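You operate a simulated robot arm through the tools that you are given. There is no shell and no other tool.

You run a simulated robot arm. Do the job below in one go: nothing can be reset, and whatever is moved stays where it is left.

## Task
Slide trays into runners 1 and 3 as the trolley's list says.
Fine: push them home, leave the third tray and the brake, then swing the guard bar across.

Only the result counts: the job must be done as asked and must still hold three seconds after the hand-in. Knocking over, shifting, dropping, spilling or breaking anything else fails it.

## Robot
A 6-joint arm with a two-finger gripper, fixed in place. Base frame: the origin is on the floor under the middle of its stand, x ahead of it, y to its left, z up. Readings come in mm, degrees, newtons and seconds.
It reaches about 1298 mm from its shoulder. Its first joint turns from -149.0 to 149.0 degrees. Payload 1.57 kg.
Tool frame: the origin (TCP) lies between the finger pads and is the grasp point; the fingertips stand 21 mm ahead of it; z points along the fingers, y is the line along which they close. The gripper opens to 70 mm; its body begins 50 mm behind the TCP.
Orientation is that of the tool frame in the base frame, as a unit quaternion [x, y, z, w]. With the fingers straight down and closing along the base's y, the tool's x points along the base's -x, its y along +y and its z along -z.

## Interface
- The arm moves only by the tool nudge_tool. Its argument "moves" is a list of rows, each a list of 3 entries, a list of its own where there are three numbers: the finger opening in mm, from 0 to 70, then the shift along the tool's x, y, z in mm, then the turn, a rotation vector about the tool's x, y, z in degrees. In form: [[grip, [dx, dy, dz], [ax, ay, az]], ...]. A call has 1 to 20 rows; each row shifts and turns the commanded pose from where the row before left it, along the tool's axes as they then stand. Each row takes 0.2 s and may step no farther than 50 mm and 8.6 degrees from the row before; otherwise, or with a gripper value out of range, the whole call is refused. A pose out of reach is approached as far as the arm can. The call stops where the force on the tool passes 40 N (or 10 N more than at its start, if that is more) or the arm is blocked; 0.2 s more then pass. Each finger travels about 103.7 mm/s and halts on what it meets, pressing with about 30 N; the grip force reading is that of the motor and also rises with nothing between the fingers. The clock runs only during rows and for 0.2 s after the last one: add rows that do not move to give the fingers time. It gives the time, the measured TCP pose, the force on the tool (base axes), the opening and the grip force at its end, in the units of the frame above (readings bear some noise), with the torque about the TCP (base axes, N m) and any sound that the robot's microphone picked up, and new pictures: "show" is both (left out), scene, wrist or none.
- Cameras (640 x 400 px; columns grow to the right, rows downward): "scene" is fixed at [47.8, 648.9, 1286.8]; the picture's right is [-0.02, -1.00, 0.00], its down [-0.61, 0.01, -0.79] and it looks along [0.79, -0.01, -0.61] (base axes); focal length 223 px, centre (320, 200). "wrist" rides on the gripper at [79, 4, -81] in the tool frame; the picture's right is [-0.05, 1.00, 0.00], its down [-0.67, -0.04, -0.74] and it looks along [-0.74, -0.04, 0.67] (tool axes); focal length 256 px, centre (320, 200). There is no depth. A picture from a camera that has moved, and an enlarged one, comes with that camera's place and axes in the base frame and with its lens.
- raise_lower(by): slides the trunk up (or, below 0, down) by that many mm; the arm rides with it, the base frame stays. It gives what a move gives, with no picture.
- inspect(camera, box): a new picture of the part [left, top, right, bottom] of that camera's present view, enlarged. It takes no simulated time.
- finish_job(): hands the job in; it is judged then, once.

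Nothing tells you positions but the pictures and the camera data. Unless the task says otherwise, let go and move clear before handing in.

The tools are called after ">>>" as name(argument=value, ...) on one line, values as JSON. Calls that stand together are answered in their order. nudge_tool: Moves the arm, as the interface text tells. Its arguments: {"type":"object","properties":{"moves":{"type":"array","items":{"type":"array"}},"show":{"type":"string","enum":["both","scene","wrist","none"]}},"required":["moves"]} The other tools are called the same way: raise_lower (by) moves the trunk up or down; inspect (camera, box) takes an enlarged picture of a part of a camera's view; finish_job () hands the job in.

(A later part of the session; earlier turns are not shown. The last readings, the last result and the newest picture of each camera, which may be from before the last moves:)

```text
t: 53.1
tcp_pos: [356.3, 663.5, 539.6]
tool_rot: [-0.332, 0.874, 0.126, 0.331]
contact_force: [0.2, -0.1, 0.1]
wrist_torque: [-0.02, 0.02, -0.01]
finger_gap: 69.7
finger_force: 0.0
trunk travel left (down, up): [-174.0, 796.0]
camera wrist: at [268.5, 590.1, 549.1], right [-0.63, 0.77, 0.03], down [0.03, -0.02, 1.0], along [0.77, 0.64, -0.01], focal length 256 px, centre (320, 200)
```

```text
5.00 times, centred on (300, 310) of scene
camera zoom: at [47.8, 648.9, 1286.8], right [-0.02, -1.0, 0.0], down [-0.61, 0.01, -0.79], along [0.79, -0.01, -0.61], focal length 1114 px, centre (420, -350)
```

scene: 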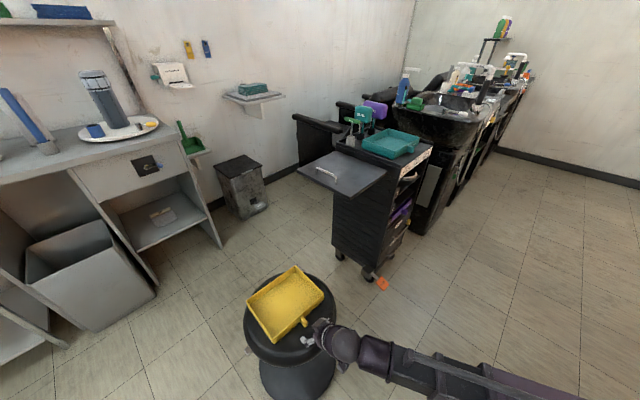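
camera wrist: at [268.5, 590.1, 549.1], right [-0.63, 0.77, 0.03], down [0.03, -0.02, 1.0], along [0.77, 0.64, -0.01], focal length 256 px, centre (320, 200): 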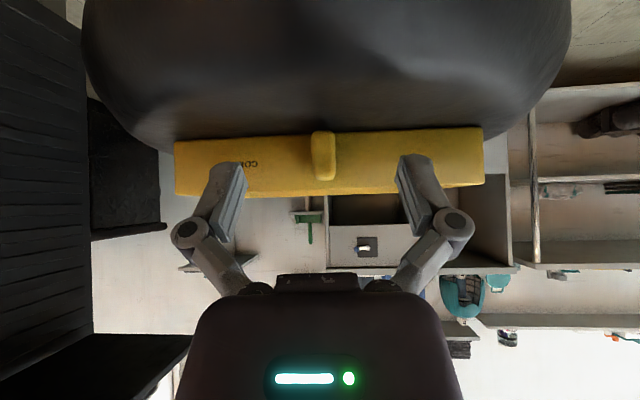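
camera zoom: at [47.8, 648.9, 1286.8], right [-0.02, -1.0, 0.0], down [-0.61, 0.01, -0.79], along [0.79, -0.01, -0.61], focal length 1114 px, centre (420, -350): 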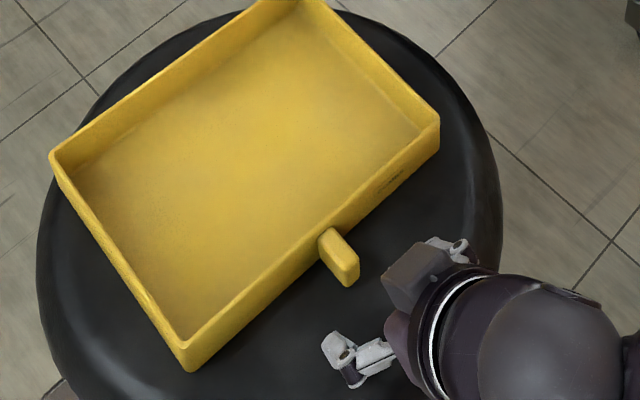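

>>> raise_lower(by=-7)

>>> nudge_tool(moves=[[70, [-13.5, 0.5, 11.9], [0, 0, 0]], [70, [-13.5, 0.5, 11.9], [0, 0, 0]], [70, [0, 0, 0], [0, 0, 0]]], show="both")

>>> inspect(camera="wrist", box=[160, 40, 480, 240])

>>> inspect(camera="scene", box=[250, 270, 350, 350])

```text
t: 53.6
tcp_pos: [357.3, 662.1, 533.4]
tool_rot: [-0.333, 0.874, 0.126, 0.331]
contact_force: [0.3, 0.7, 0.2]
wrist_torque: [-0.02, 0.01, -0.02]
finger_gap: 70.0
finger_force: 0.1
trunk travel left (down, up): [-167.0, 803.0]
```

```text
t: 54.4
tcp_pos: [381.3, 687.7, 532.9]
tool_rot: [-0.332, 0.874, 0.125, 0.332]
contact_force: [-0.2, -0.5, -0.3]
wrist_torque: [0.02, -0.01, -0.01]
finger_gap: 70.1
finger_force: 0.1
trunk travel left (down, up): [-167.0, 803.0]
camera wrist: at [294.5, 614.6, 542.0], right [-0.63, 0.77, 0.03], down [0.03, -0.02, 1.0], along [0.77, 0.64, -0.01], focal length 256 px, centre (320, 200)
```

scene: 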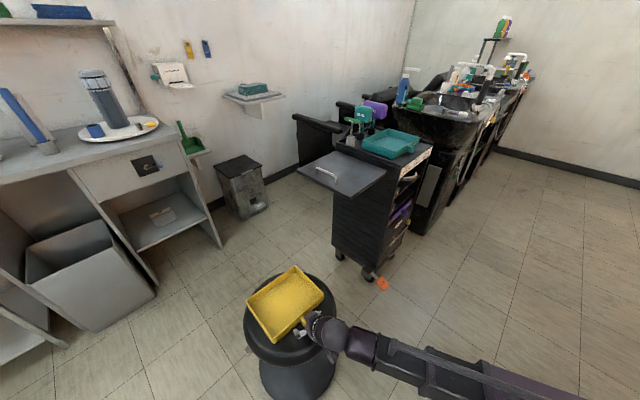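
wrist: 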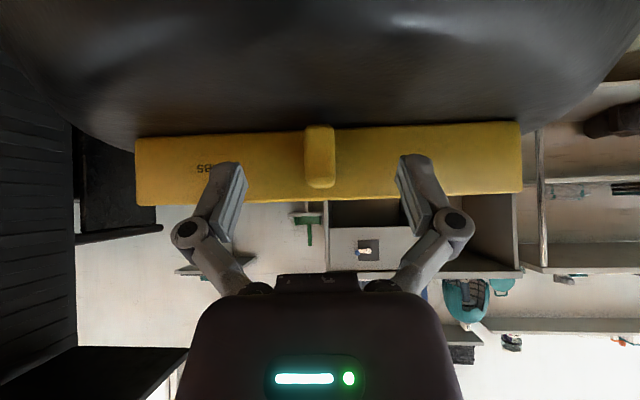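

```text
2.00 times, centred on (320, 140) of wrist
camera zoom: at [294.5, 614.6, 542.0], right [-0.63, 0.77, 0.03], down [0.03, -0.02, 1.0], along [0.77, 0.64, -0.01], focal length 512 px, centre (320, 320)
```

zoom: 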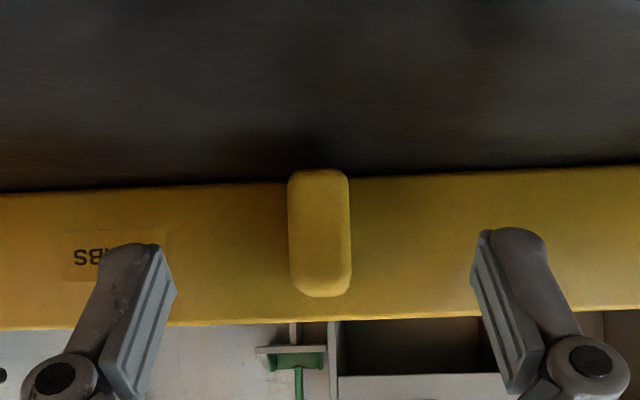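

```text
5.00 times, centred on (300, 310) of scene
camera zoom: at [47.8, 648.9, 1286.8], right [-0.02, -1.0, 0.0], down [-0.61, 0.01, -0.79], along [0.79, -0.01, -0.61], focal length 1114 px, centre (420, -350)
```

zoom: 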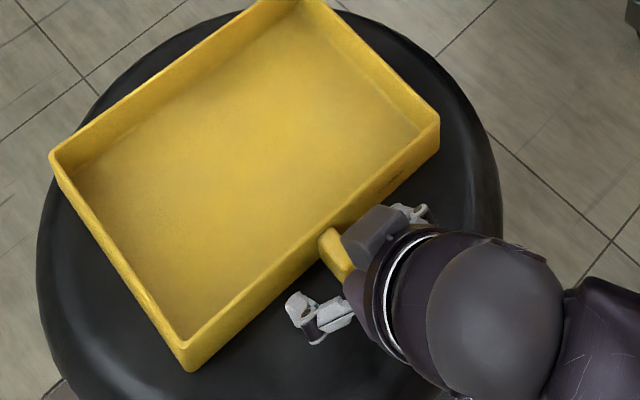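

>>> nudge_tool(moves=[[70, [-2.2, 0, 2], [0, 0, 0]], [50, [0, 0, 0], [0, 0, 0]], [30, [0, 0, 0], [0, 0, 0]], [12, [0, 0, 0], [0, 0, 0]], [8, [0, 0, 0], [0, 0, 0]], [5, [0, 0, 0], [0, 0, 0]], [5, [0, 0, 0], [0, 0, 0]]], show="both")

>>> inspect(camera="wrist", box=[160, 40, 480, 240])

>>> inspect(camera="scene", box=[250, 270, 350, 350])

```text
t: 56.0
tcp_pos: [384.4, 690.0, 533.3]
tool_rot: [-0.333, 0.874, 0.127, 0.332]
contact_force: [-0.7, 1.3, 0.5]
wrist_torque: [0.01, 0.0, 0.07]
finger_gap: 13.3
finger_force: 30.1
trunk travel left (down, up): [-167.0, 803.0]
camera wrist: at [296.8, 616.3, 542.1], right [-0.63, 0.77, 0.03], down [0.03, -0.02, 1.0], along [0.77, 0.64, -0.01], focal length 256 px, centre (320, 200)
```

scene: 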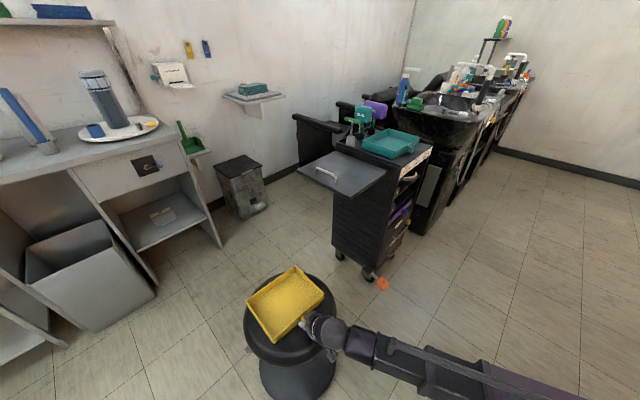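
wrist: 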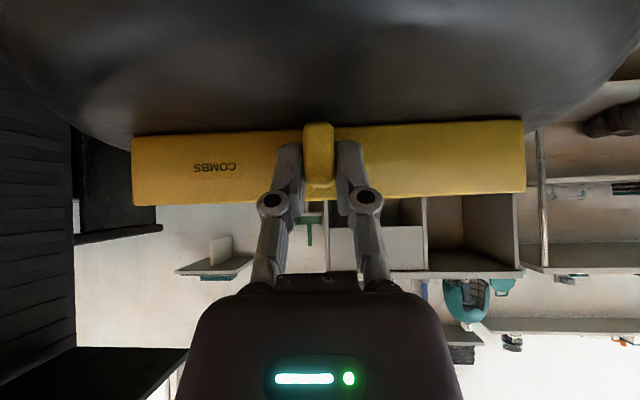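

```text
2.00 times, centred on (320, 140) of wrist
camera zoom: at [296.8, 616.3, 542.1], right [-0.63, 0.77, 0.03], down [0.03, -0.02, 1.0], along [0.77, 0.64, -0.01], focal length 512 px, centre (320, 320)
```

zoom: 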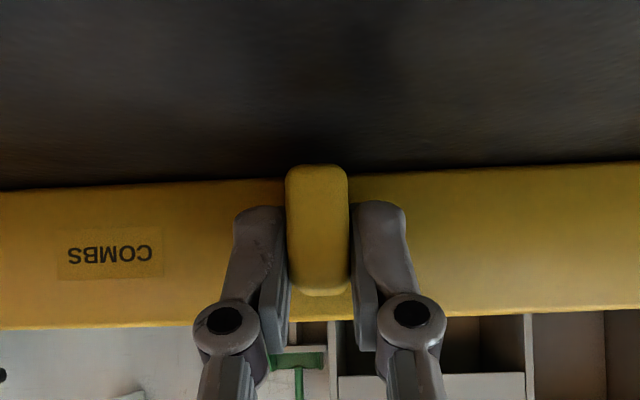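

```text
5.00 times, centred on (300, 310) of scene
camera zoom: at [47.8, 648.9, 1286.8], right [-0.02, -1.0, 0.0], down [-0.61, 0.01, -0.79], along [0.79, -0.01, -0.61], focal length 1114 px, centre (420, -350)
```

zoom: 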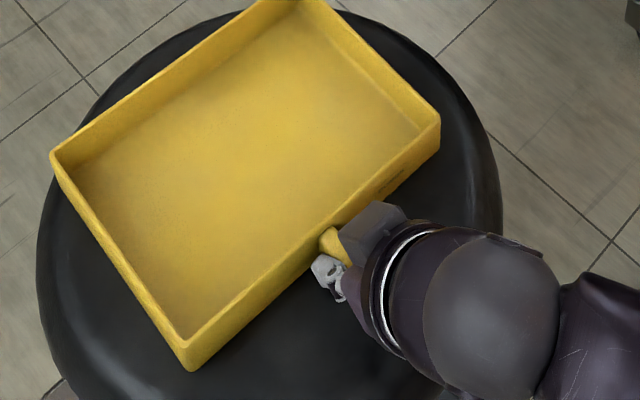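

The COMBS tray's knob is gripped (13.3 mm, 30 N). I'll lift a little and check it.

>>> raise_lower(by=20)

>>> nudge_tool(moves=[[5, [0, 0, 0], [0, 0, 0]]], show="both")

>>> inspect(camera="scene", box=[230, 250, 350, 350])

```text
t: 56.7
tcp_pos: [385.8, 690.5, 553.9]
tool_rot: [-0.333, 0.874, 0.126, 0.331]
contact_force: [0.3, 0.5, -0.6]
wrist_torque: [-0.07, 0.1, 0.02]
finger_gap: 13.5
finger_force: 29.9
trunk travel left (down, up): [-187.0, 783.0]
```

```text
t: 57.1
tcp_pos: [384.5, 689.7, 553.6]
tool_rot: [-0.332, 0.874, 0.125, 0.332]
contact_force: [-0.3, -0.6, -1.2]
wrist_torque: [-0.09, 0.09, -0.02]
finger_gap: 13.7
finger_force: 30.1
trunk travel left (down, up): [-187.0, 783.0]
camera wrist: at [296.9, 616.3, 562.0], right [-0.63, 0.77, 0.03], down [0.03, -0.02, 1.0], along [0.77, 0.64, -0.01], focal length 256 px, centre (320, 200)
```

scene: 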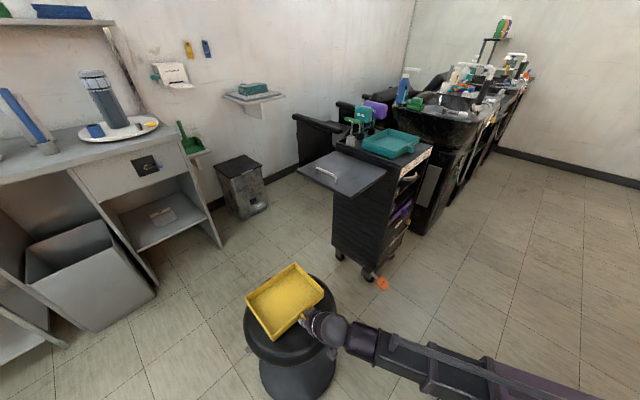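
wrist: 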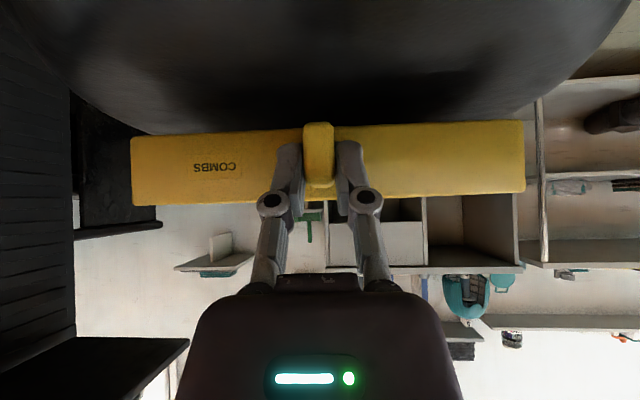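

```text
4.00 times, centred on (290, 300) of scene
camera zoom: at [47.8, 648.9, 1286.8], right [-0.02, -1.0, 0.0], down [-0.61, 0.01, -0.79], along [0.79, -0.01, -0.61], focal length 891 px, centre (440, -200)
```

zoom: 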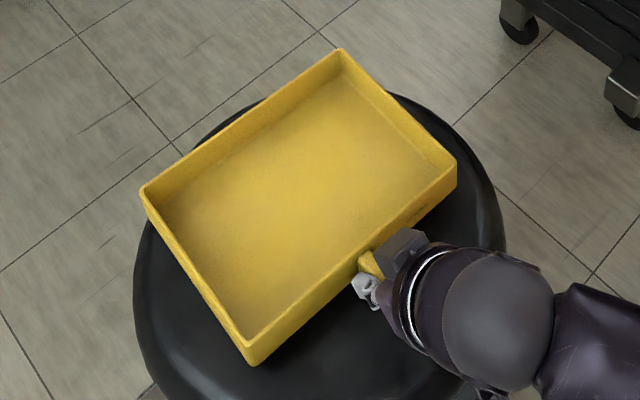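

The tray is level in the grip. I'll raise it well above the leaf and trolley top before carrying it across.

>>> raise_lower(by=416)

>>> nudge_tool(moves=[[5, [0, 0, 0], [-1.1, 0, -1.23]], [5, [0, 0, 0], [-1.1, 0, -1.23]], [5, [5, -15, -4.5], [0, 0, 0]], [5, [10.3, -29, -9.1], [0, 0, 0]], [5, [10.3, -29, -9.1], [0, 0, 0]], [5, [10.3, -29, -9.1], [0, 0, 0]], [5, [5, -32, -4.5], [0, 0, 0]], [5, [0, -32, 0], [0, 0, 0]], [5, [0, -32, 0], [0, 0, 0]], [5, [0, -32, 0], [0, 0, 0]], [5, [0, -32, 0], [0, 0, 0]], [5, [0, -32, 0], [0, 0, 0]], [5, [0, -32, 0], [0, 0, 0]], [5, [0, -32, 0], [0, 0, 0]], [5, [0, -15, 0], [0, 0, 0]]], show="both")

```text
refused: 416 is not a number from -400 to 400
```

```text
t: 60.3
tcp_pos: [609.9, 386.2, 552.4]
tool_rot: [-0.358, 0.864, 0.136, 0.328]
contact_force: [-0.3, 0.5, -1.2]
wrist_torque: [-0.09, 0.08, -0.02]
finger_gap: 13.4
finger_force: 29.5
trunk travel left (down, up): [-187.0, 783.0]
camera wrist: at [527.4, 308.4, 562.0], right [-0.68, 0.73, 0.03], down [0.03, -0.02, 1.0], along [0.73, 0.68, -0.01], focal length 256 px, centre (320, 200)
```

scene: 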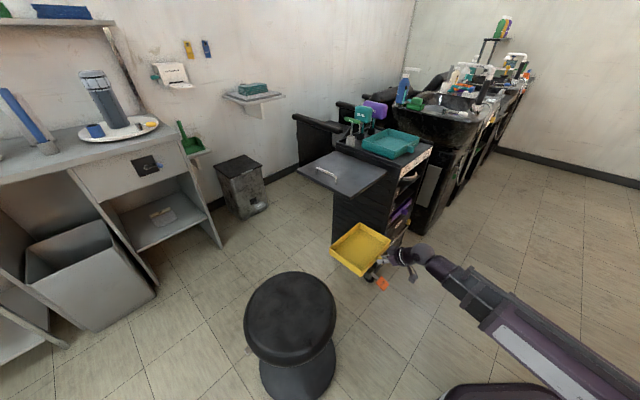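
wrist: 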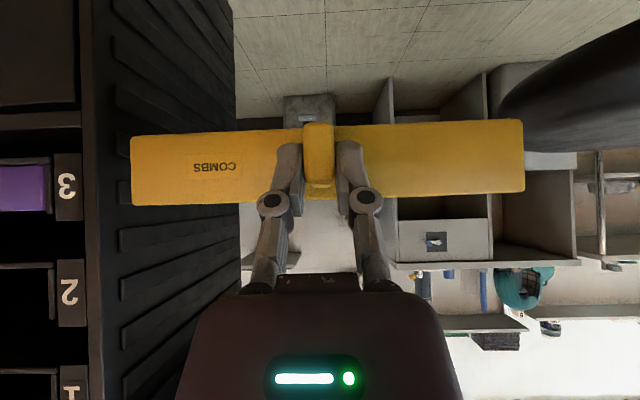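

The 416 mm raise was refused because the limit is 400, so the carry ran at low height. Nothing was touched: forces stayed at tray weight and the stool hasn't moved. The tray is now below the leaf, so I'll go back left, clear of it, before raising. From here on I'll wait for each raise to finish before moving.

>>> nudge_tool(moves=[[5, [0, 15, 0], [0, 0, 0]], [5, [0, 32, 0], [0, 0, 0]], [5, [0, 32, 0], [0, 0, 0]], [5, [0, 32, 0], [0, 0, 0]], [5, [0, 32, 0], [0, 0, 0]], [5, [0, 32, 0], [0, 0, 0]], [5, [0, 32, 0], [0, 0, 0]], [5, [0, 28, 0], [0, 0, 0]], [5, [0, 10, 0], [0, 0, 0]]], show="both")

```text
t: 62.3
tcp_pos: [434.4, 559.8, 552.4]
tool_rot: [-0.358, 0.864, 0.135, 0.327]
contact_force: [0.8, 0.0, -1.1]
wrist_torque: [-0.1, 0.07, -0.02]
finger_gap: 13.2
finger_force: 30.3
trunk travel left (down, up): [-187.0, 783.0]
camera wrist: at [352.4, 481.8, 562.0], right [-0.68, 0.73, 0.04], down [0.03, -0.02, 1.0], along [0.73, 0.68, -0.01], focal length 256 px, centre (320, 200)
```

scene: 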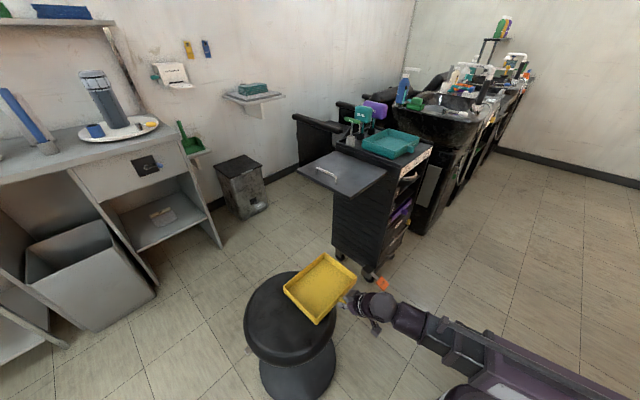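
wrist: 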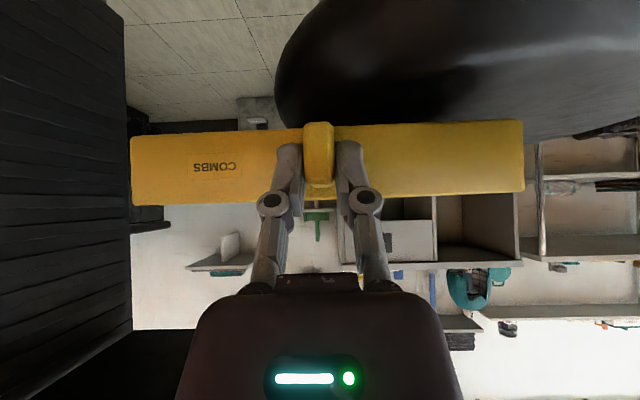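

The tray's right edge is now about 65 mm clear of the leaf's left edge. Raising straight up.

>>> raise_lower(by=400)

```text
t: 66.1
tcp_pos: [436.8, 560.5, 953.1]
tool_rot: [-0.359, 0.864, 0.136, 0.327]
contact_force: [0.0, 0.3, -1.7]
wrist_torque: [-0.11, 0.14, -0.02]
finger_gap: 13.3
finger_force: 30.2
trunk travel left (down, up): [-587.0, 383.0]
```

>>> nudge_tool(moves=[[5, [0, -15, 0], [0, 0, 0]], [5, [0, -32, 0], [0, 0, 0]], [5, [0, -32, 0], [0, 0, 0]], [5, [0, -32, 0], [0, 0, 0]], [5, [0, -32, 0], [0, 0, 0]], [5, [0, -32, 0], [0, 0, 0]], [5, [0, -32, 0], [0, 0, 0]], [5, [0, -32, 0], [0, 0, 0]], [5, [4, -32, -3.5], [0, 0, 0]], [5, [6, -32, -5.3], [0, 0, 0]], [5, [8, -32, -7.1], [0, 0, 0]], [5, [9, -32, -8], [0, 0, 0]], [5, [9, -32, -8], [0, 0, 0]], [5, [5, -15, -4.4], [0, 0, 0]]], show="both")

```text
t: 69.1
tcp_pos: [690.6, 228.6, 953.3]
tool_rot: [-0.358, 0.863, 0.136, 0.329]
contact_force: [-0.2, -0.1, -1.5]
wrist_torque: [-0.1, 0.07, 0.01]
finger_gap: 13.6
finger_force: 29.5
trunk travel left (down, up): [-587.0, 383.0]
camera wrist: at [607.2, 149.8, 962.0], right [-0.68, 0.73, 0.04], down [0.03, -0.02, 1.0], along [0.73, 0.68, -0.01], focal length 256 px, centre (320, 200)
```

scene: 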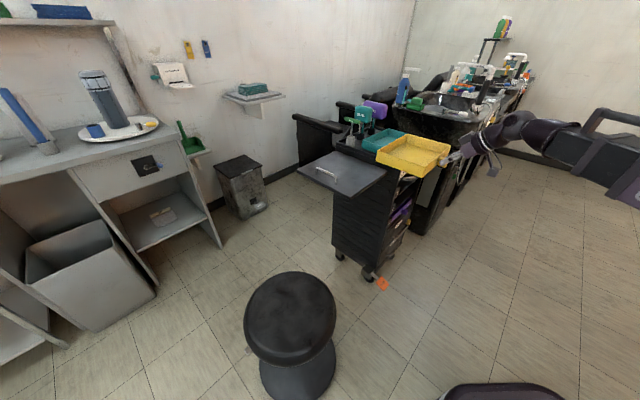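
wrist: 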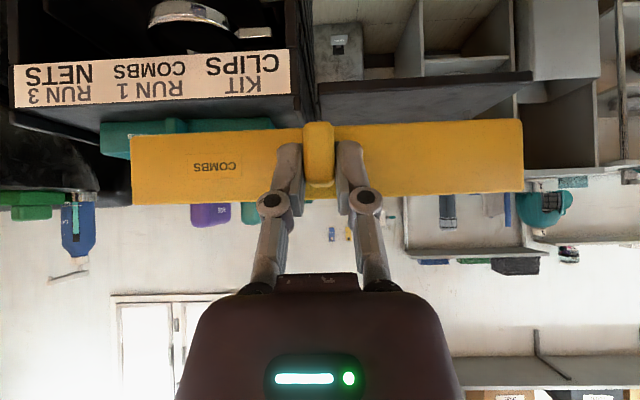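

>>> nudge_tool(moves=[[5, [6, -15, -5.3], [0, 0, 0]], [5, [12, -30, -10.6], [0, 0, 0]], [5, [12, -30, -10.6], [0, 0, 0]], [5, [12, -30, -10.6], [0, 0, 0]], [5, [12, -30, -10.6], [0, 0, 0]], [5, [12, -30, -10.6], [0, 0, 0]], [5, [5, -18, -4.4], [0, 0, 0]], [5, [0, 0, 0], [0, 0, 0]]], show="both")

```text
t: 70.9
tcp_pos: [752.2, 31.7, 952.7]
tool_rot: [-0.358, 0.864, 0.136, 0.328]
contact_force: [0.6, 0.5, -1.8]
wrist_torque: [-0.08, 0.11, 0.0]
finger_gap: 13.6
finger_force: 29.9
trunk travel left (down, up): [-587.0, 383.0]
camera wrist: at [669.0, -45.6, 962.0], right [-0.68, 0.73, 0.04], down [0.03, -0.02, 1.0], along [0.73, 0.68, -0.01], focal length 256 px, centre (320, 200)
```

scene: 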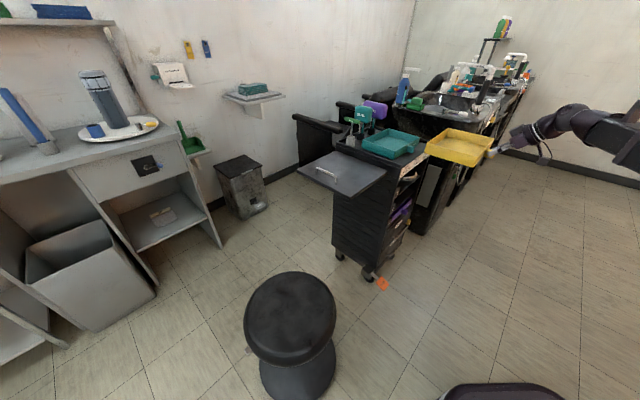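
wrist: 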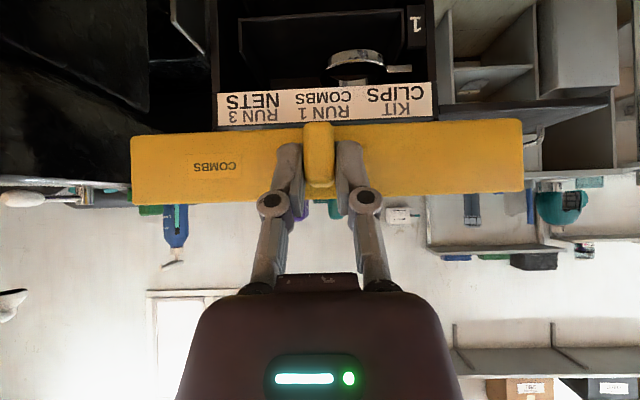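

The tray is centred in front of the trolley at l = -509.5. I'll lower partway to measure runner 1 and the ring above it.

>>> raise_lower(by=-123)

>>> nudge_tool(moves=[[5, [0, 0, 0], [0, 0, 0]]], show="both")

>>> inspect(camera="wrist", box=[190, 0, 450, 140])

>>> inspect(camera="scene", box=[380, 120, 500, 220])

```text
t: 72.5
tcp_pos: [752.2, 32.8, 829.5]
tool_rot: [-0.357, 0.864, 0.135, 0.328]
contact_force: [-0.5, -1.0, -0.7]
wrist_torque: [-0.12, 0.12, -0.03]
finger_gap: 13.7
finger_force: 29.8
trunk travel left (down, up): [-464.0, 506.0]
```

```text
t: 72.9
tcp_pos: [751.1, 32.0, 830.4]
tool_rot: [-0.357, 0.864, 0.136, 0.328]
contact_force: [-1.1, -0.6, -1.7]
wrist_torque: [-0.08, 0.09, 0.0]
finger_gap: 13.3
finger_force: 30.2
trunk travel left (down, up): [-464.0, 506.0]
camera wrist: at [669.1, -45.4, 839.0], right [-0.68, 0.73, 0.04], down [0.03, -0.02, 1.0], along [0.73, 0.68, -0.01], focal length 256 px, centre (320, 200)
```

scene: 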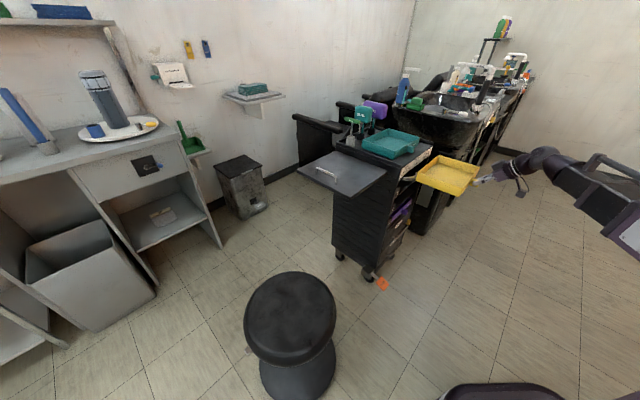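
wrist: 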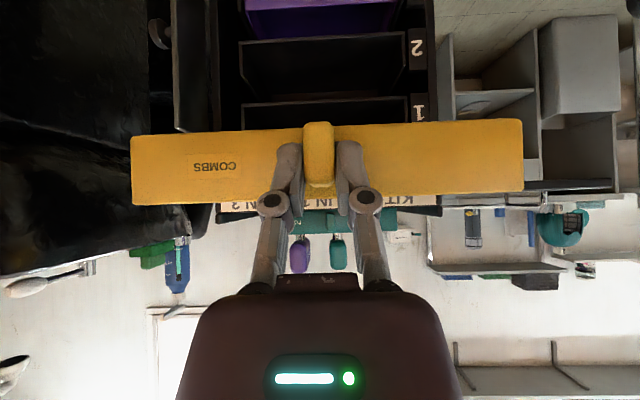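

```text
2.46 times, centred on (320, 70) of wrist
camera zoom: at [669.1, -45.4, 839.0], right [-0.68, 0.73, 0.04], down [0.03, -0.02, 1.0], along [0.73, 0.68, -0.01], focal length 630 px, centre (320, 520)
```

zoom: 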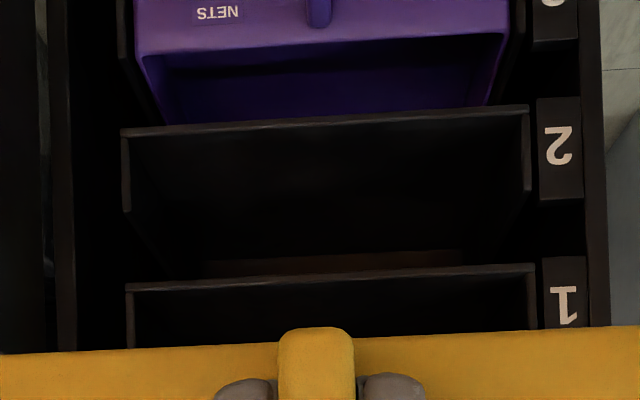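

```text
4.00 times, centred on (440, 170) of scene
camera zoom: at [47.8, 648.9, 1286.8], right [-0.02, -1.0, 0.0], down [-0.61, 0.01, -0.79], along [0.79, -0.01, -0.61], focal length 891 px, centre (-160, 320)
```

zoom: 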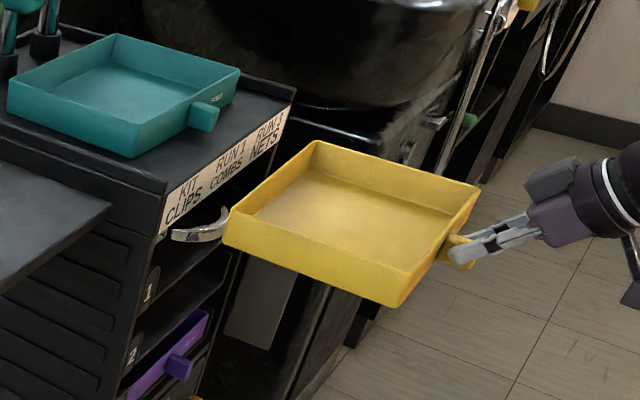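

Everything lines up: the runner 1 centre is at l ≈ -508.9 and my tray is at -508.5, square to it. I'll lower so the tray sits mid-way between the runner floor (≈697) and the ring (≈760).

>>> raise_lower(by=-92)

>>> nudge_tool(moves=[[5, [-7.5, 0, 6.6], [0, 0, 0]], [5, [-11.2, 0, 9.9], [0, 0, 0]], [5, [-7.5, 0, 6.6], [0, 0, 0]], [5, [0, 0, 0], [0, 0, 0]]], show="both")

>>> inspect(camera="scene", box=[380, 140, 480, 220])

>>> inspect(camera="wrist", box=[120, 0, 530, 220])

```text
t: 74.1
tcp_pos: [752.5, 33.9, 737.6]
tool_rot: [-0.358, 0.864, 0.136, 0.327]
contact_force: [0.5, 0.6, -1.4]
wrist_torque: [-0.09, 0.1, 0.0]
finger_gap: 13.3
finger_force: 29.9
trunk travel left (down, up): [-372.0, 598.0]
```

```text
t: 75.1
tcp_pos: [777.2, 58.0, 738.3]
tool_rot: [-0.357, 0.864, 0.135, 0.327]
contact_force: [-0.3, 0.2, -1.5]
wrist_torque: [-0.08, 0.1, 0.02]
finger_gap: 13.2
finger_force: 30.5
trunk travel left (down, up): [-372.0, 598.0]
camera wrist: at [694.0, -21.1, 747.0], right [-0.68, 0.73, 0.04], down [0.03, -0.02, 1.0], along [0.73, 0.68, -0.01], focal length 256 px, centre (320, 200)
```

scene: 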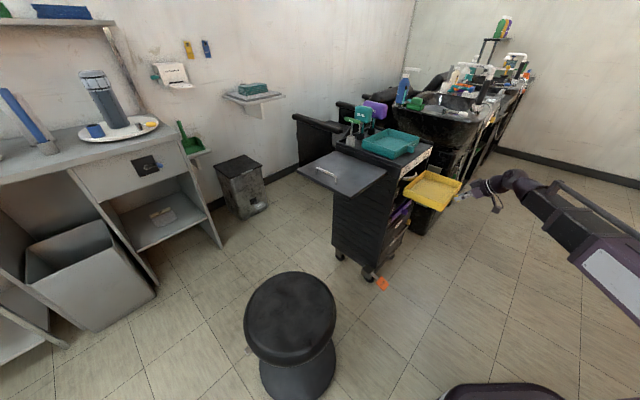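
wrist: 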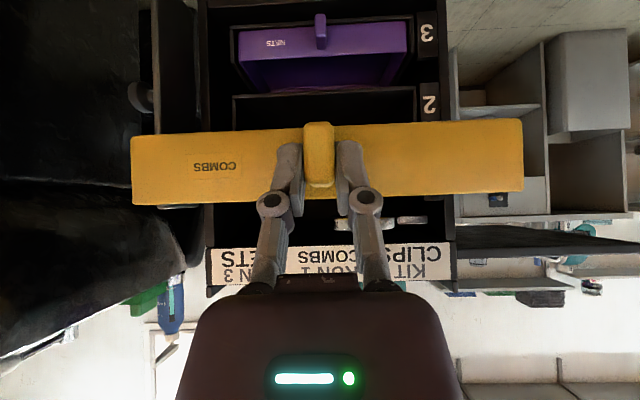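

```text
5.00 times, centred on (430, 180) of scene
camera zoom: at [47.8, 648.9, 1286.8], right [-0.02, -1.0, 0.0], down [-0.61, 0.01, -0.79], along [0.79, -0.01, -0.61], focal length 1114 px, centre (-230, 300)
```

zoom: 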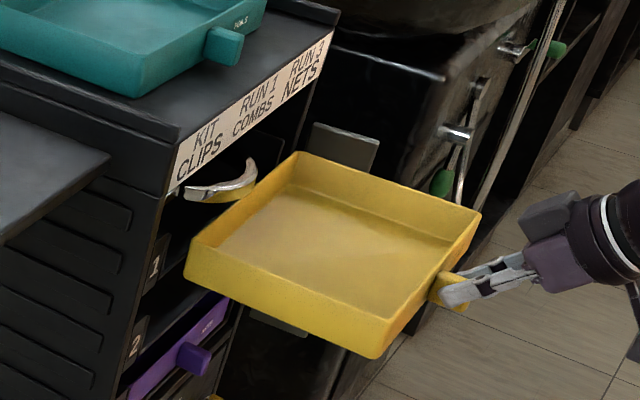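

```text
1.56 times, centred on (325, 110) of wrist
camera zoom: at [694.0, -21.1, 747.0], right [-0.68, 0.73, 0.04], down [0.03, -0.02, 1.0], along [0.73, 0.68, -0.01], focal length 400 px, centre (312, 340)
```

zoom: 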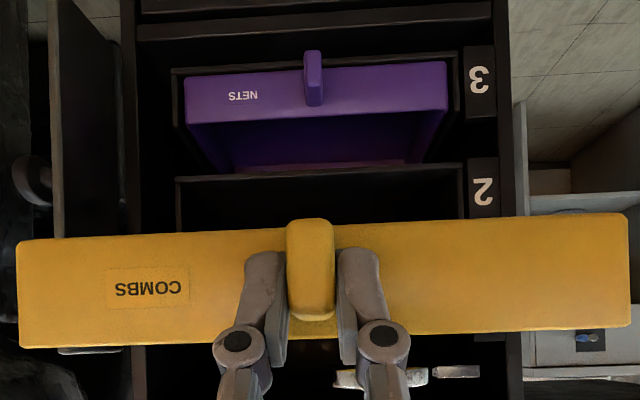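

The tray rim is about 12–15 mm below the ring and its bottom about 10 mm above the floor. I'll enter slowly.

>>> nudge_tool(moves=[[5, [-7.45, 0, 6.65], [0, 0, 0]], [5, [-7.45, 0, 6.65], [0, 0, 0]], [5, [-7.45, 0, 6.65], [0, 0, 0]], [5, [-7.45, 0, 6.65], [0, 0, 0]], [5, [-7.45, 0, 6.65], [0, 0, 0]]], show="both")

>>> inspect(camera="scene", box=[380, 140, 480, 220])

>>> inspect(camera="wrist", box=[120, 0, 530, 220])

```text
t: 76.3
tcp_pos: [813.5, 93.7, 739.0]
tool_rot: [-0.359, 0.864, 0.136, 0.327]
contact_force: [-0.1, -0.3, -1.0]
wrist_torque: [-0.06, 0.1, 0.0]
finger_gap: 13.1
finger_force: 30.5
trunk travel left (down, up): [-372.0, 598.0]
camera wrist: at [729.9, 15.1, 747.0], right [-0.68, 0.73, 0.04], down [0.03, -0.02, 1.0], along [0.73, 0.68, -0.01], focal length 256 px, centre (320, 200)
```

scene: 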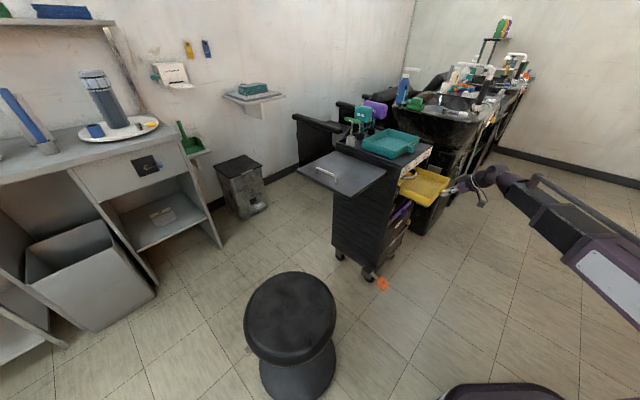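
wrist: 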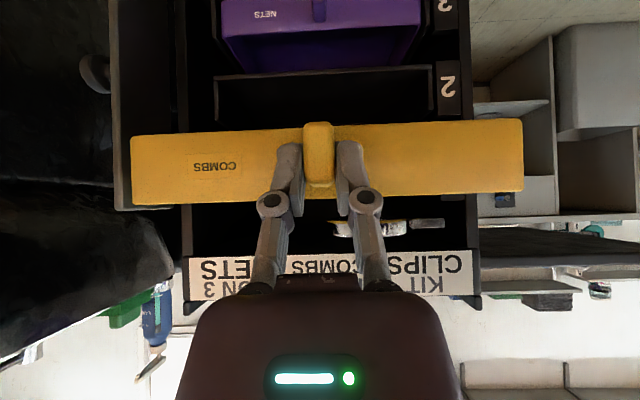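

```text
5.00 times, centred on (430, 180) of scene
camera zoom: at [47.8, 648.9, 1286.8], right [-0.02, -1.0, 0.0], down [-0.61, 0.01, -0.79], along [0.79, -0.01, -0.61], focal length 1114 px, centre (-230, 300)
```

zoom: 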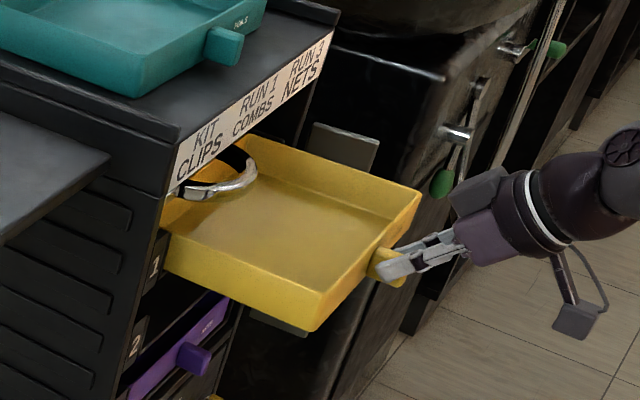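

```text
1.56 times, centred on (325, 110) of wrist
camera zoom: at [729.9, 15.1, 747.0], right [-0.68, 0.73, 0.04], down [0.03, -0.02, 1.0], along [0.73, 0.68, -0.01], focal length 400 px, centre (312, 340)
```

zoom: 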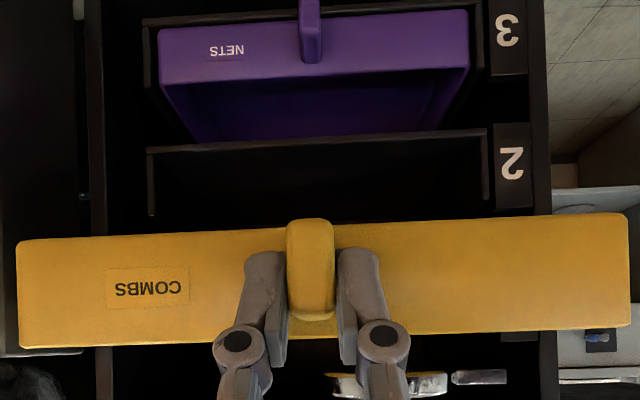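

>>> nudge_tool(moves=[[5, [-7.45, 0, 6.65], [0, 0, 0]], [5, [-7.45, 0, 6.65], [0, 0, 0]], [5, [-7.45, 0, 6.65], [0, 0, 0]], [5, [-7.45, 0, 6.65], [0, 0, 0]], [5, [-7.45, 0, 6.65], [0, 0, 0]], [5, [-7.45, 0, 6.65], [0, 0, 0]], [5, [-7.45, 0, 6.65], [0, 0, 0]], [5, [-7.45, 0, 6.65], [0, 0, 0]]], show="both")

>>> inspect(camera="scene", box=[380, 140, 480, 220])

>>> inspect(camera="wrist", box=[100, 0, 540, 220])

```text
t: 78.1
tcp_pos: [871.3, 151.2, 737.5]
tool_rot: [-0.357, 0.864, 0.135, 0.328]
contact_force: [-0.1, -0.1, -1.2]
wrist_torque: [-0.08, 0.11, 0.01]
finger_gap: 13.6
finger_force: 30.1
trunk travel left (down, up): [-372.0, 598.0]
camera wrist: at [787.3, 71.9, 747.0], right [-0.68, 0.73, 0.04], down [0.03, -0.02, 1.0], along [0.73, 0.68, -0.01], focal length 256 px, centre (320, 200)
```

scene: 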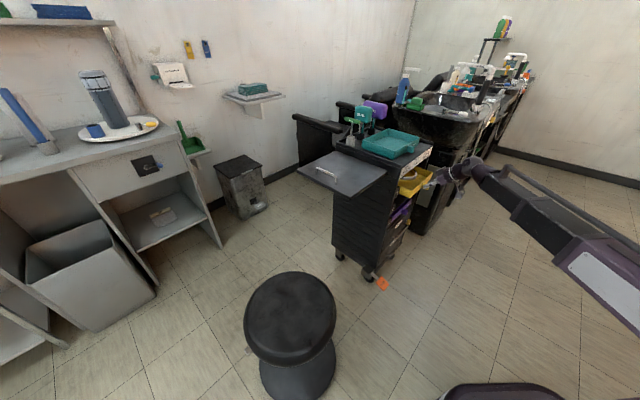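
wrist: 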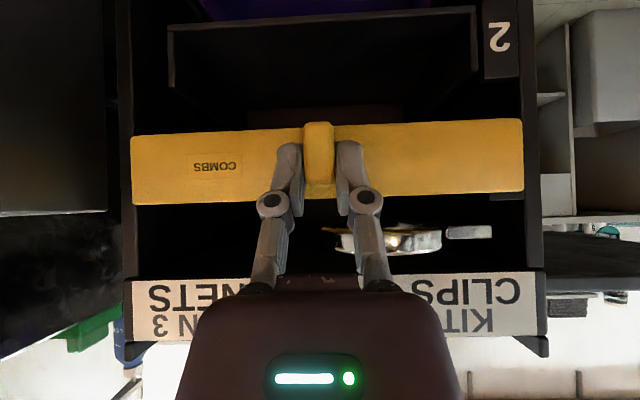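

```text
5.00 times, centred on (430, 180) of scene
camera zoom: at [47.8, 648.9, 1286.8], right [-0.02, -1.0, 0.0], down [-0.61, 0.01, -0.79], along [0.79, -0.01, -0.61], focal length 1114 px, centre (-230, 300)
```

zoom: 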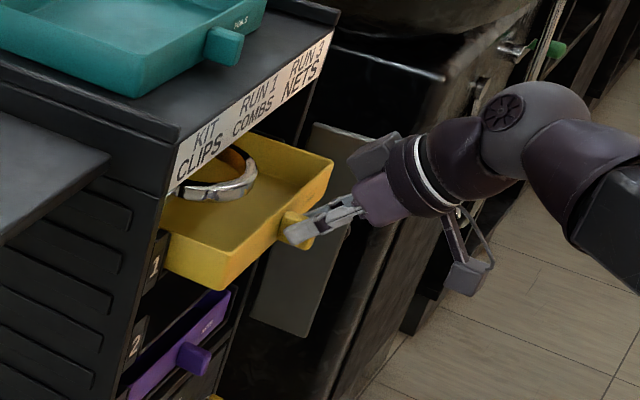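

```text
1.45 times, centred on (320, 110) of wrist
camera zoom: at [787.3, 71.9, 747.0], right [-0.68, 0.73, 0.04], down [0.03, -0.02, 1.0], along [0.73, 0.68, -0.01], focal length 372 px, centre (320, 331)
```

zoom: 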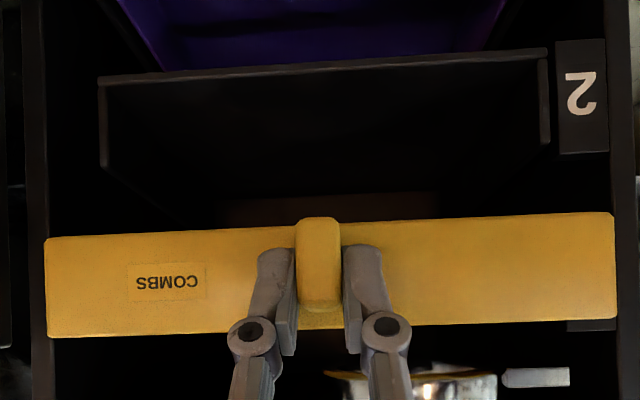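

The tray is 108 mm in. I'll lower it close to the floor, slide a bit more, then let go and finish the push with a flatter wrist so the hand stays clear of the ring.

>>> raise_lower(by=-5)

>>> nudge_tool(moves=[[5, [-6, 0, 5.3], [0, 0, 0]], [5, [-6, 0, 5.3], [0, 0, 0]], [5, [-6, 0, 5.3], [0, 0, 0]]], show="wrist")

```text
t: 78.7
tcp_pos: [870.9, 150.3, 733.3]
tool_rot: [-0.358, 0.864, 0.136, 0.328]
contact_force: [1.9, 0.6, 3.7]
wrist_torque: [0.66, -0.64, -0.08]
finger_gap: 13.6
finger_force: 30.0
trunk travel left (down, up): [-367.0, 603.0]
```

```text
t: 79.5
tcp_pos: [887.8, 167.3, 734.3]
tool_rot: [-0.358, 0.864, 0.136, 0.327]
contact_force: [-1.5, -0.8, 4.6]
wrist_torque: [0.23, -0.22, -0.01]
finger_gap: 13.4
finger_force: 29.9
trunk travel left (down, up): [-367.0, 603.0]
camera wrist: at [804.6, 89.5, 742.4], right [-0.68, 0.73, 0.03], down [0.03, -0.02, 1.0], along [0.73, 0.68, -0.01], focal length 256 px, centre (320, 200)
```

wrist: 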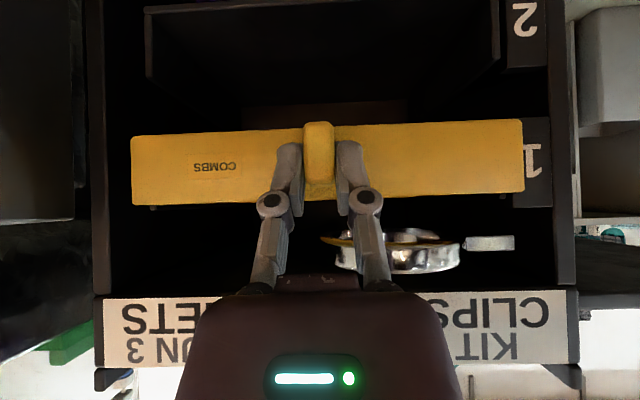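

>>> raise_lower(by=-3)

>>> inspect(camera="wrist", box=[100, 80, 560, 240])

```text
t: 80.0
tcp_pos: [887.7, 166.9, 731.5]
tool_rot: [-0.357, 0.864, 0.135, 0.329]
contact_force: [2.2, -0.4, 18.6]
wrist_torque: [0.63, -0.64, -0.03]
finger_gap: 13.3
finger_force: 30.0
trunk travel left (down, up): [-364.0, 606.0]
```

```text
1.39 times, centred on (330, 160) of wrist
camera zoom: at [804.1, 89.4, 740.5], right [-0.68, 0.73, 0.03], down [0.03, -0.02, 1.0], along [0.74, 0.68, 0.0], focal length 356 px, centre (306, 256)
```

zoom: 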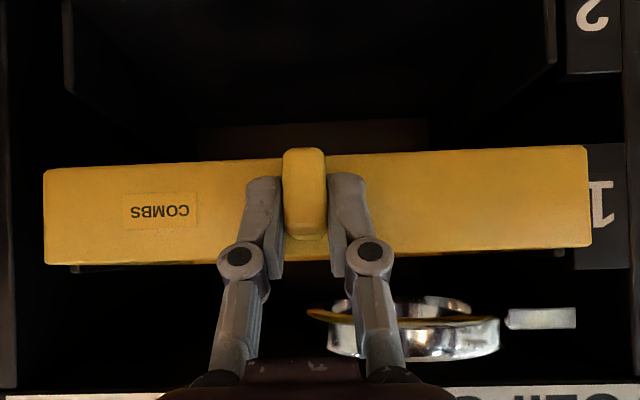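

The tray rests on the runner. I'll release it and back out along the approach line.

>>> nudge_tool(moves=[[25, [0, 0, 0], [0, 0, 0]], [45, [0, 0, 0], [0, 0, 0]], [45, [0, 0, 0], [0, 0, 0]]], show="wrist")

```text
t: 80.8
tcp_pos: [889.0, 167.8, 730.4]
tool_rot: [-0.358, 0.864, 0.136, 0.327]
contact_force: [-0.3, -0.6, 0.0]
wrist_torque: [-0.04, -0.02, 0.02]
finger_gap: 45.0
finger_force: 0.1
trunk travel left (down, up): [-364.0, 606.0]
camera wrist: at [804.7, 89.4, 739.0], right [-0.68, 0.73, 0.04], down [0.03, -0.02, 1.0], along [0.73, 0.68, -0.01], focal length 256 px, centre (320, 200)
```

wrist: 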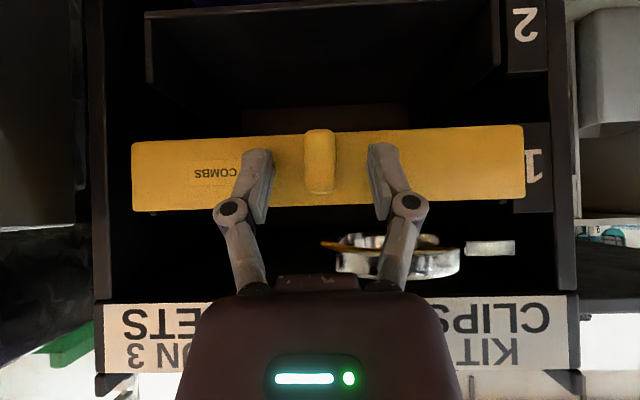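

>>> nudge_tool(moves=[[50, [15, 0, -13.3], [0, 0, 0]], [50, [30, 0, -26.6], [0, 0, 0]], [30, [30, 0, -26.6], [0, 0, 0]], [10, [30, 0, -26.6], [0, 0, 0]], [0, [0, 0, 0], [0, -6, 0]], [0, [0, 0, 0], [0, -6, 0]], [0, [0, 0, 0], [0, -6, 0]]], show="both")

>>> inspect(camera="scene", box=[370, 130, 470, 230])

```text
t: 82.4
tcp_pos: [787.9, 69.4, 774.3]
tool_rot: [-0.333, 0.802, 0.191, 0.459]
contact_force: [0.4, -0.1, -0.8]
wrist_torque: [-0.01, 0.02, -0.06]
finger_gap: 0.0
finger_force: 28.9
out of reach, approached as far as the arm can: row 5, 6, 7
trunk travel left (down, up): [-364.0, 606.0]
camera wrist: at [706.9, -7.3, 748.6], right [-0.69, 0.73, 0.05], down [-0.19, -0.24, 0.95], along [0.7, 0.65, 0.3], focal length 256 px, centre (320, 200)
```

scene: 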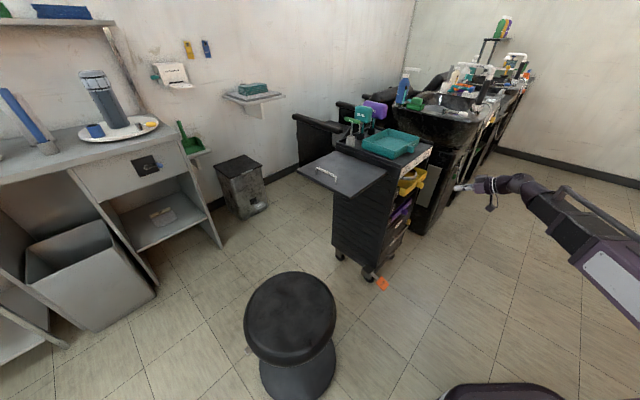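
wrist: 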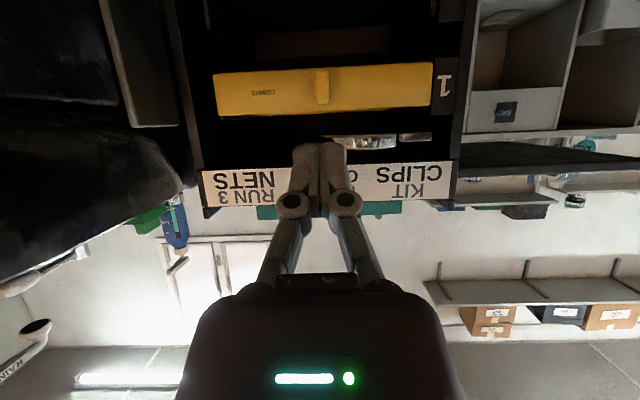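

```text
4.00 times, centred on (420, 180) of scene
camera zoom: at [47.8, 648.9, 1286.8], right [-0.02, -1.0, 0.0], down [-0.61, 0.01, -0.79], along [0.79, -0.01, -0.61], focal length 891 px, centre (-80, 280)
```

zoom: 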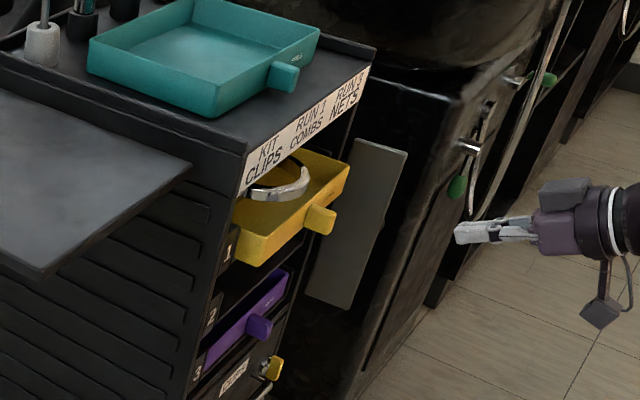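

COMBS rests in runner 1 with about 30 mm still out. I'll bring the closed fingertips level with its knob and push it home.

>>> raise_lower(by=-48)

>>> nudge_tool(moves=[[0, [-15, 0, 26], [0, 0, 0]], [0, [-15, -0.5, 26], [0, 0, 0]], [0, [-15, -0.5, 26], [0, 0, 0]], [0, [-5, 0, 8.7], [0, 0, 0]]], show="both")

>>> inspect(camera="scene", box=[380, 140, 480, 220])

>>> inspect(camera="wrist", box=[160, 40, 480, 240])

```text
t: 83.3
tcp_pos: [788.1, 68.6, 726.6]
tool_rot: [-0.332, 0.802, 0.19, 0.458]
contact_force: [0.1, -0.3, 0.2]
wrist_torque: [0.01, 0.02, 0.0]
finger_gap: 0.0
finger_force: 28.4
trunk travel left (down, up): [-316.0, 654.0]
```

```text
t: 84.3
tcp_pos: [858.7, 139.0, 726.9]
tool_rot: [-0.333, 0.802, 0.19, 0.458]
contact_force: [0.8, 0.3, 0.4]
wrist_torque: [0.02, 0.0, -0.02]
finger_gap: 0.0
finger_force: 28.4
trunk travel left (down, up): [-316.0, 654.0]
camera wrist: at [776.8, 63.0, 700.5], right [-0.69, 0.73, 0.05], down [-0.19, -0.24, 0.95], along [0.7, 0.65, 0.3], focal length 256 px, centre (320, 200)
```

scene: 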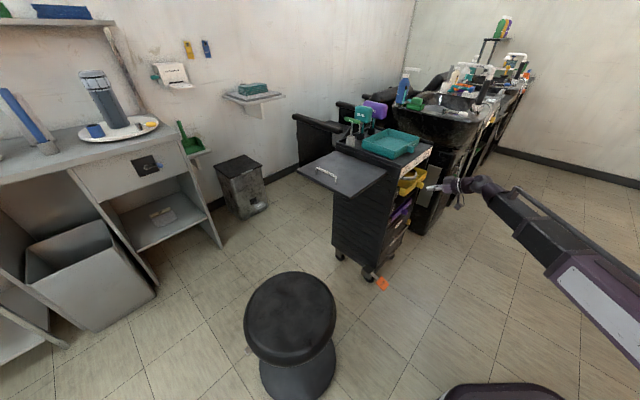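
wrist: 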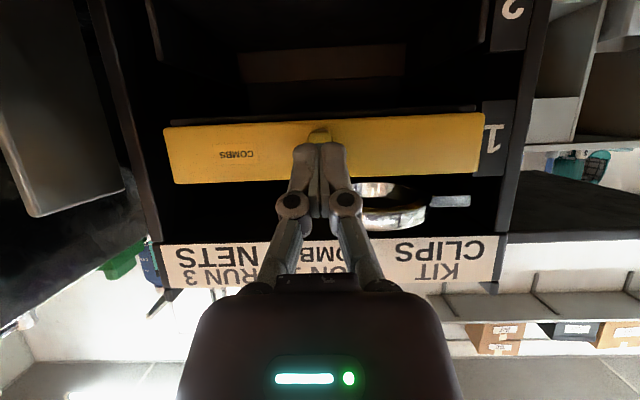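

```text
5.00 times, centred on (430, 180) of scene
camera zoom: at [47.8, 648.9, 1286.8], right [-0.02, -1.0, 0.0], down [-0.61, 0.01, -0.79], along [0.79, -0.01, -0.61], focal length 1114 px, centre (-230, 300)
```

zoom: 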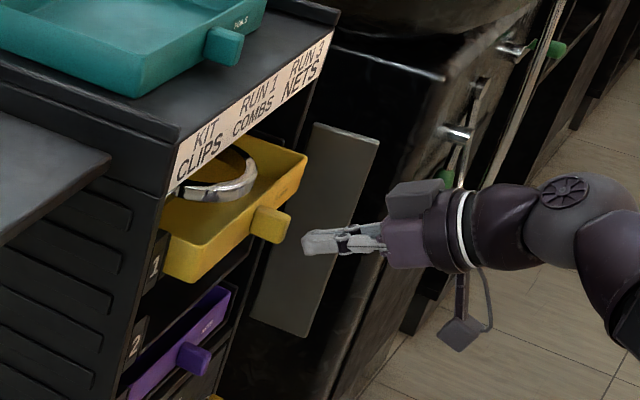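

```text
2.00 times, centred on (320, 140) of wrist
camera zoom: at [776.8, 63.0, 700.5], right [-0.69, 0.73, 0.05], down [-0.19, -0.24, 0.95], along [0.7, 0.65, 0.3], focal length 512 px, centre (320, 320)
```

zoom: 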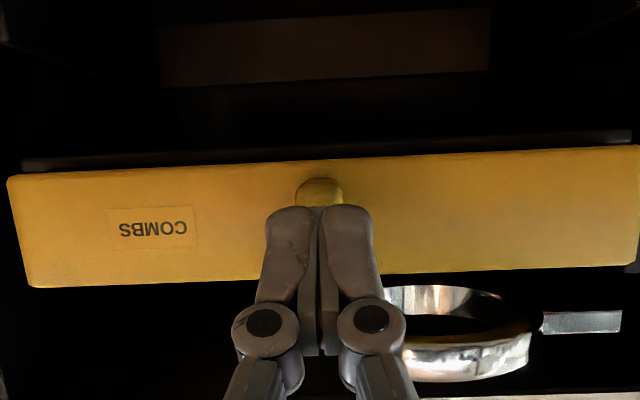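

>>> nudge_tool(moves=[[0, [-4, 0, 6.9], [0, 0, 0]], [0, [-4, 0, 6.9], [0, 0, 0]], [0, [-2.5, 0, 4.33], [0, 0, 0]], [0, [-2.5, 0, 4.33], [0, 0, 0]], [0, [-2.5, 0, 4.33], [0, 0, 0]]], show="wrist")

>>> inspect(camera="scene", box=[380, 140, 480, 220])

```text
t: 85.5
tcp_pos: [881.3, 161.6, 727.1]
tool_rot: [-0.332, 0.803, 0.189, 0.458]
contact_force: [-0.2, 0.0, -0.6]
wrist_torque: [-0.03, 0.05, 0.02]
finger_gap: 0.0
finger_force: 28.5
trunk travel left (down, up): [-316.0, 654.0]
camera wrist: at [800.0, 85.5, 700.5], right [-0.69, 0.73, 0.05], down [-0.19, -0.24, 0.95], along [0.7, 0.65, 0.3], focal length 256 px, centre (320, 200)
```

wrist: 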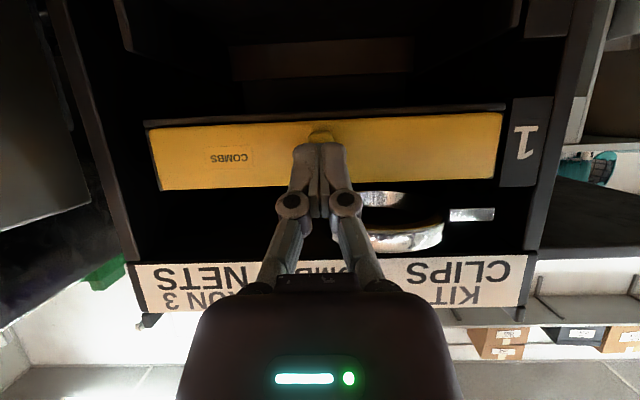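

```text
5.00 times, centred on (430, 180) of scene
camera zoom: at [47.8, 648.9, 1286.8], right [-0.02, -1.0, 0.0], down [-0.61, 0.01, -0.79], along [0.79, -0.01, -0.61], focal length 1114 px, centre (-230, 300)
```

zoom: 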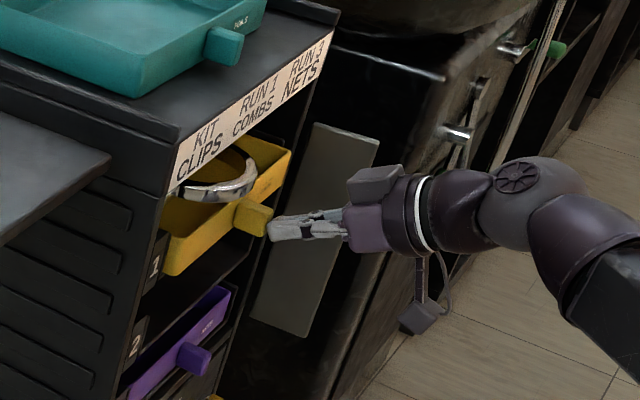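

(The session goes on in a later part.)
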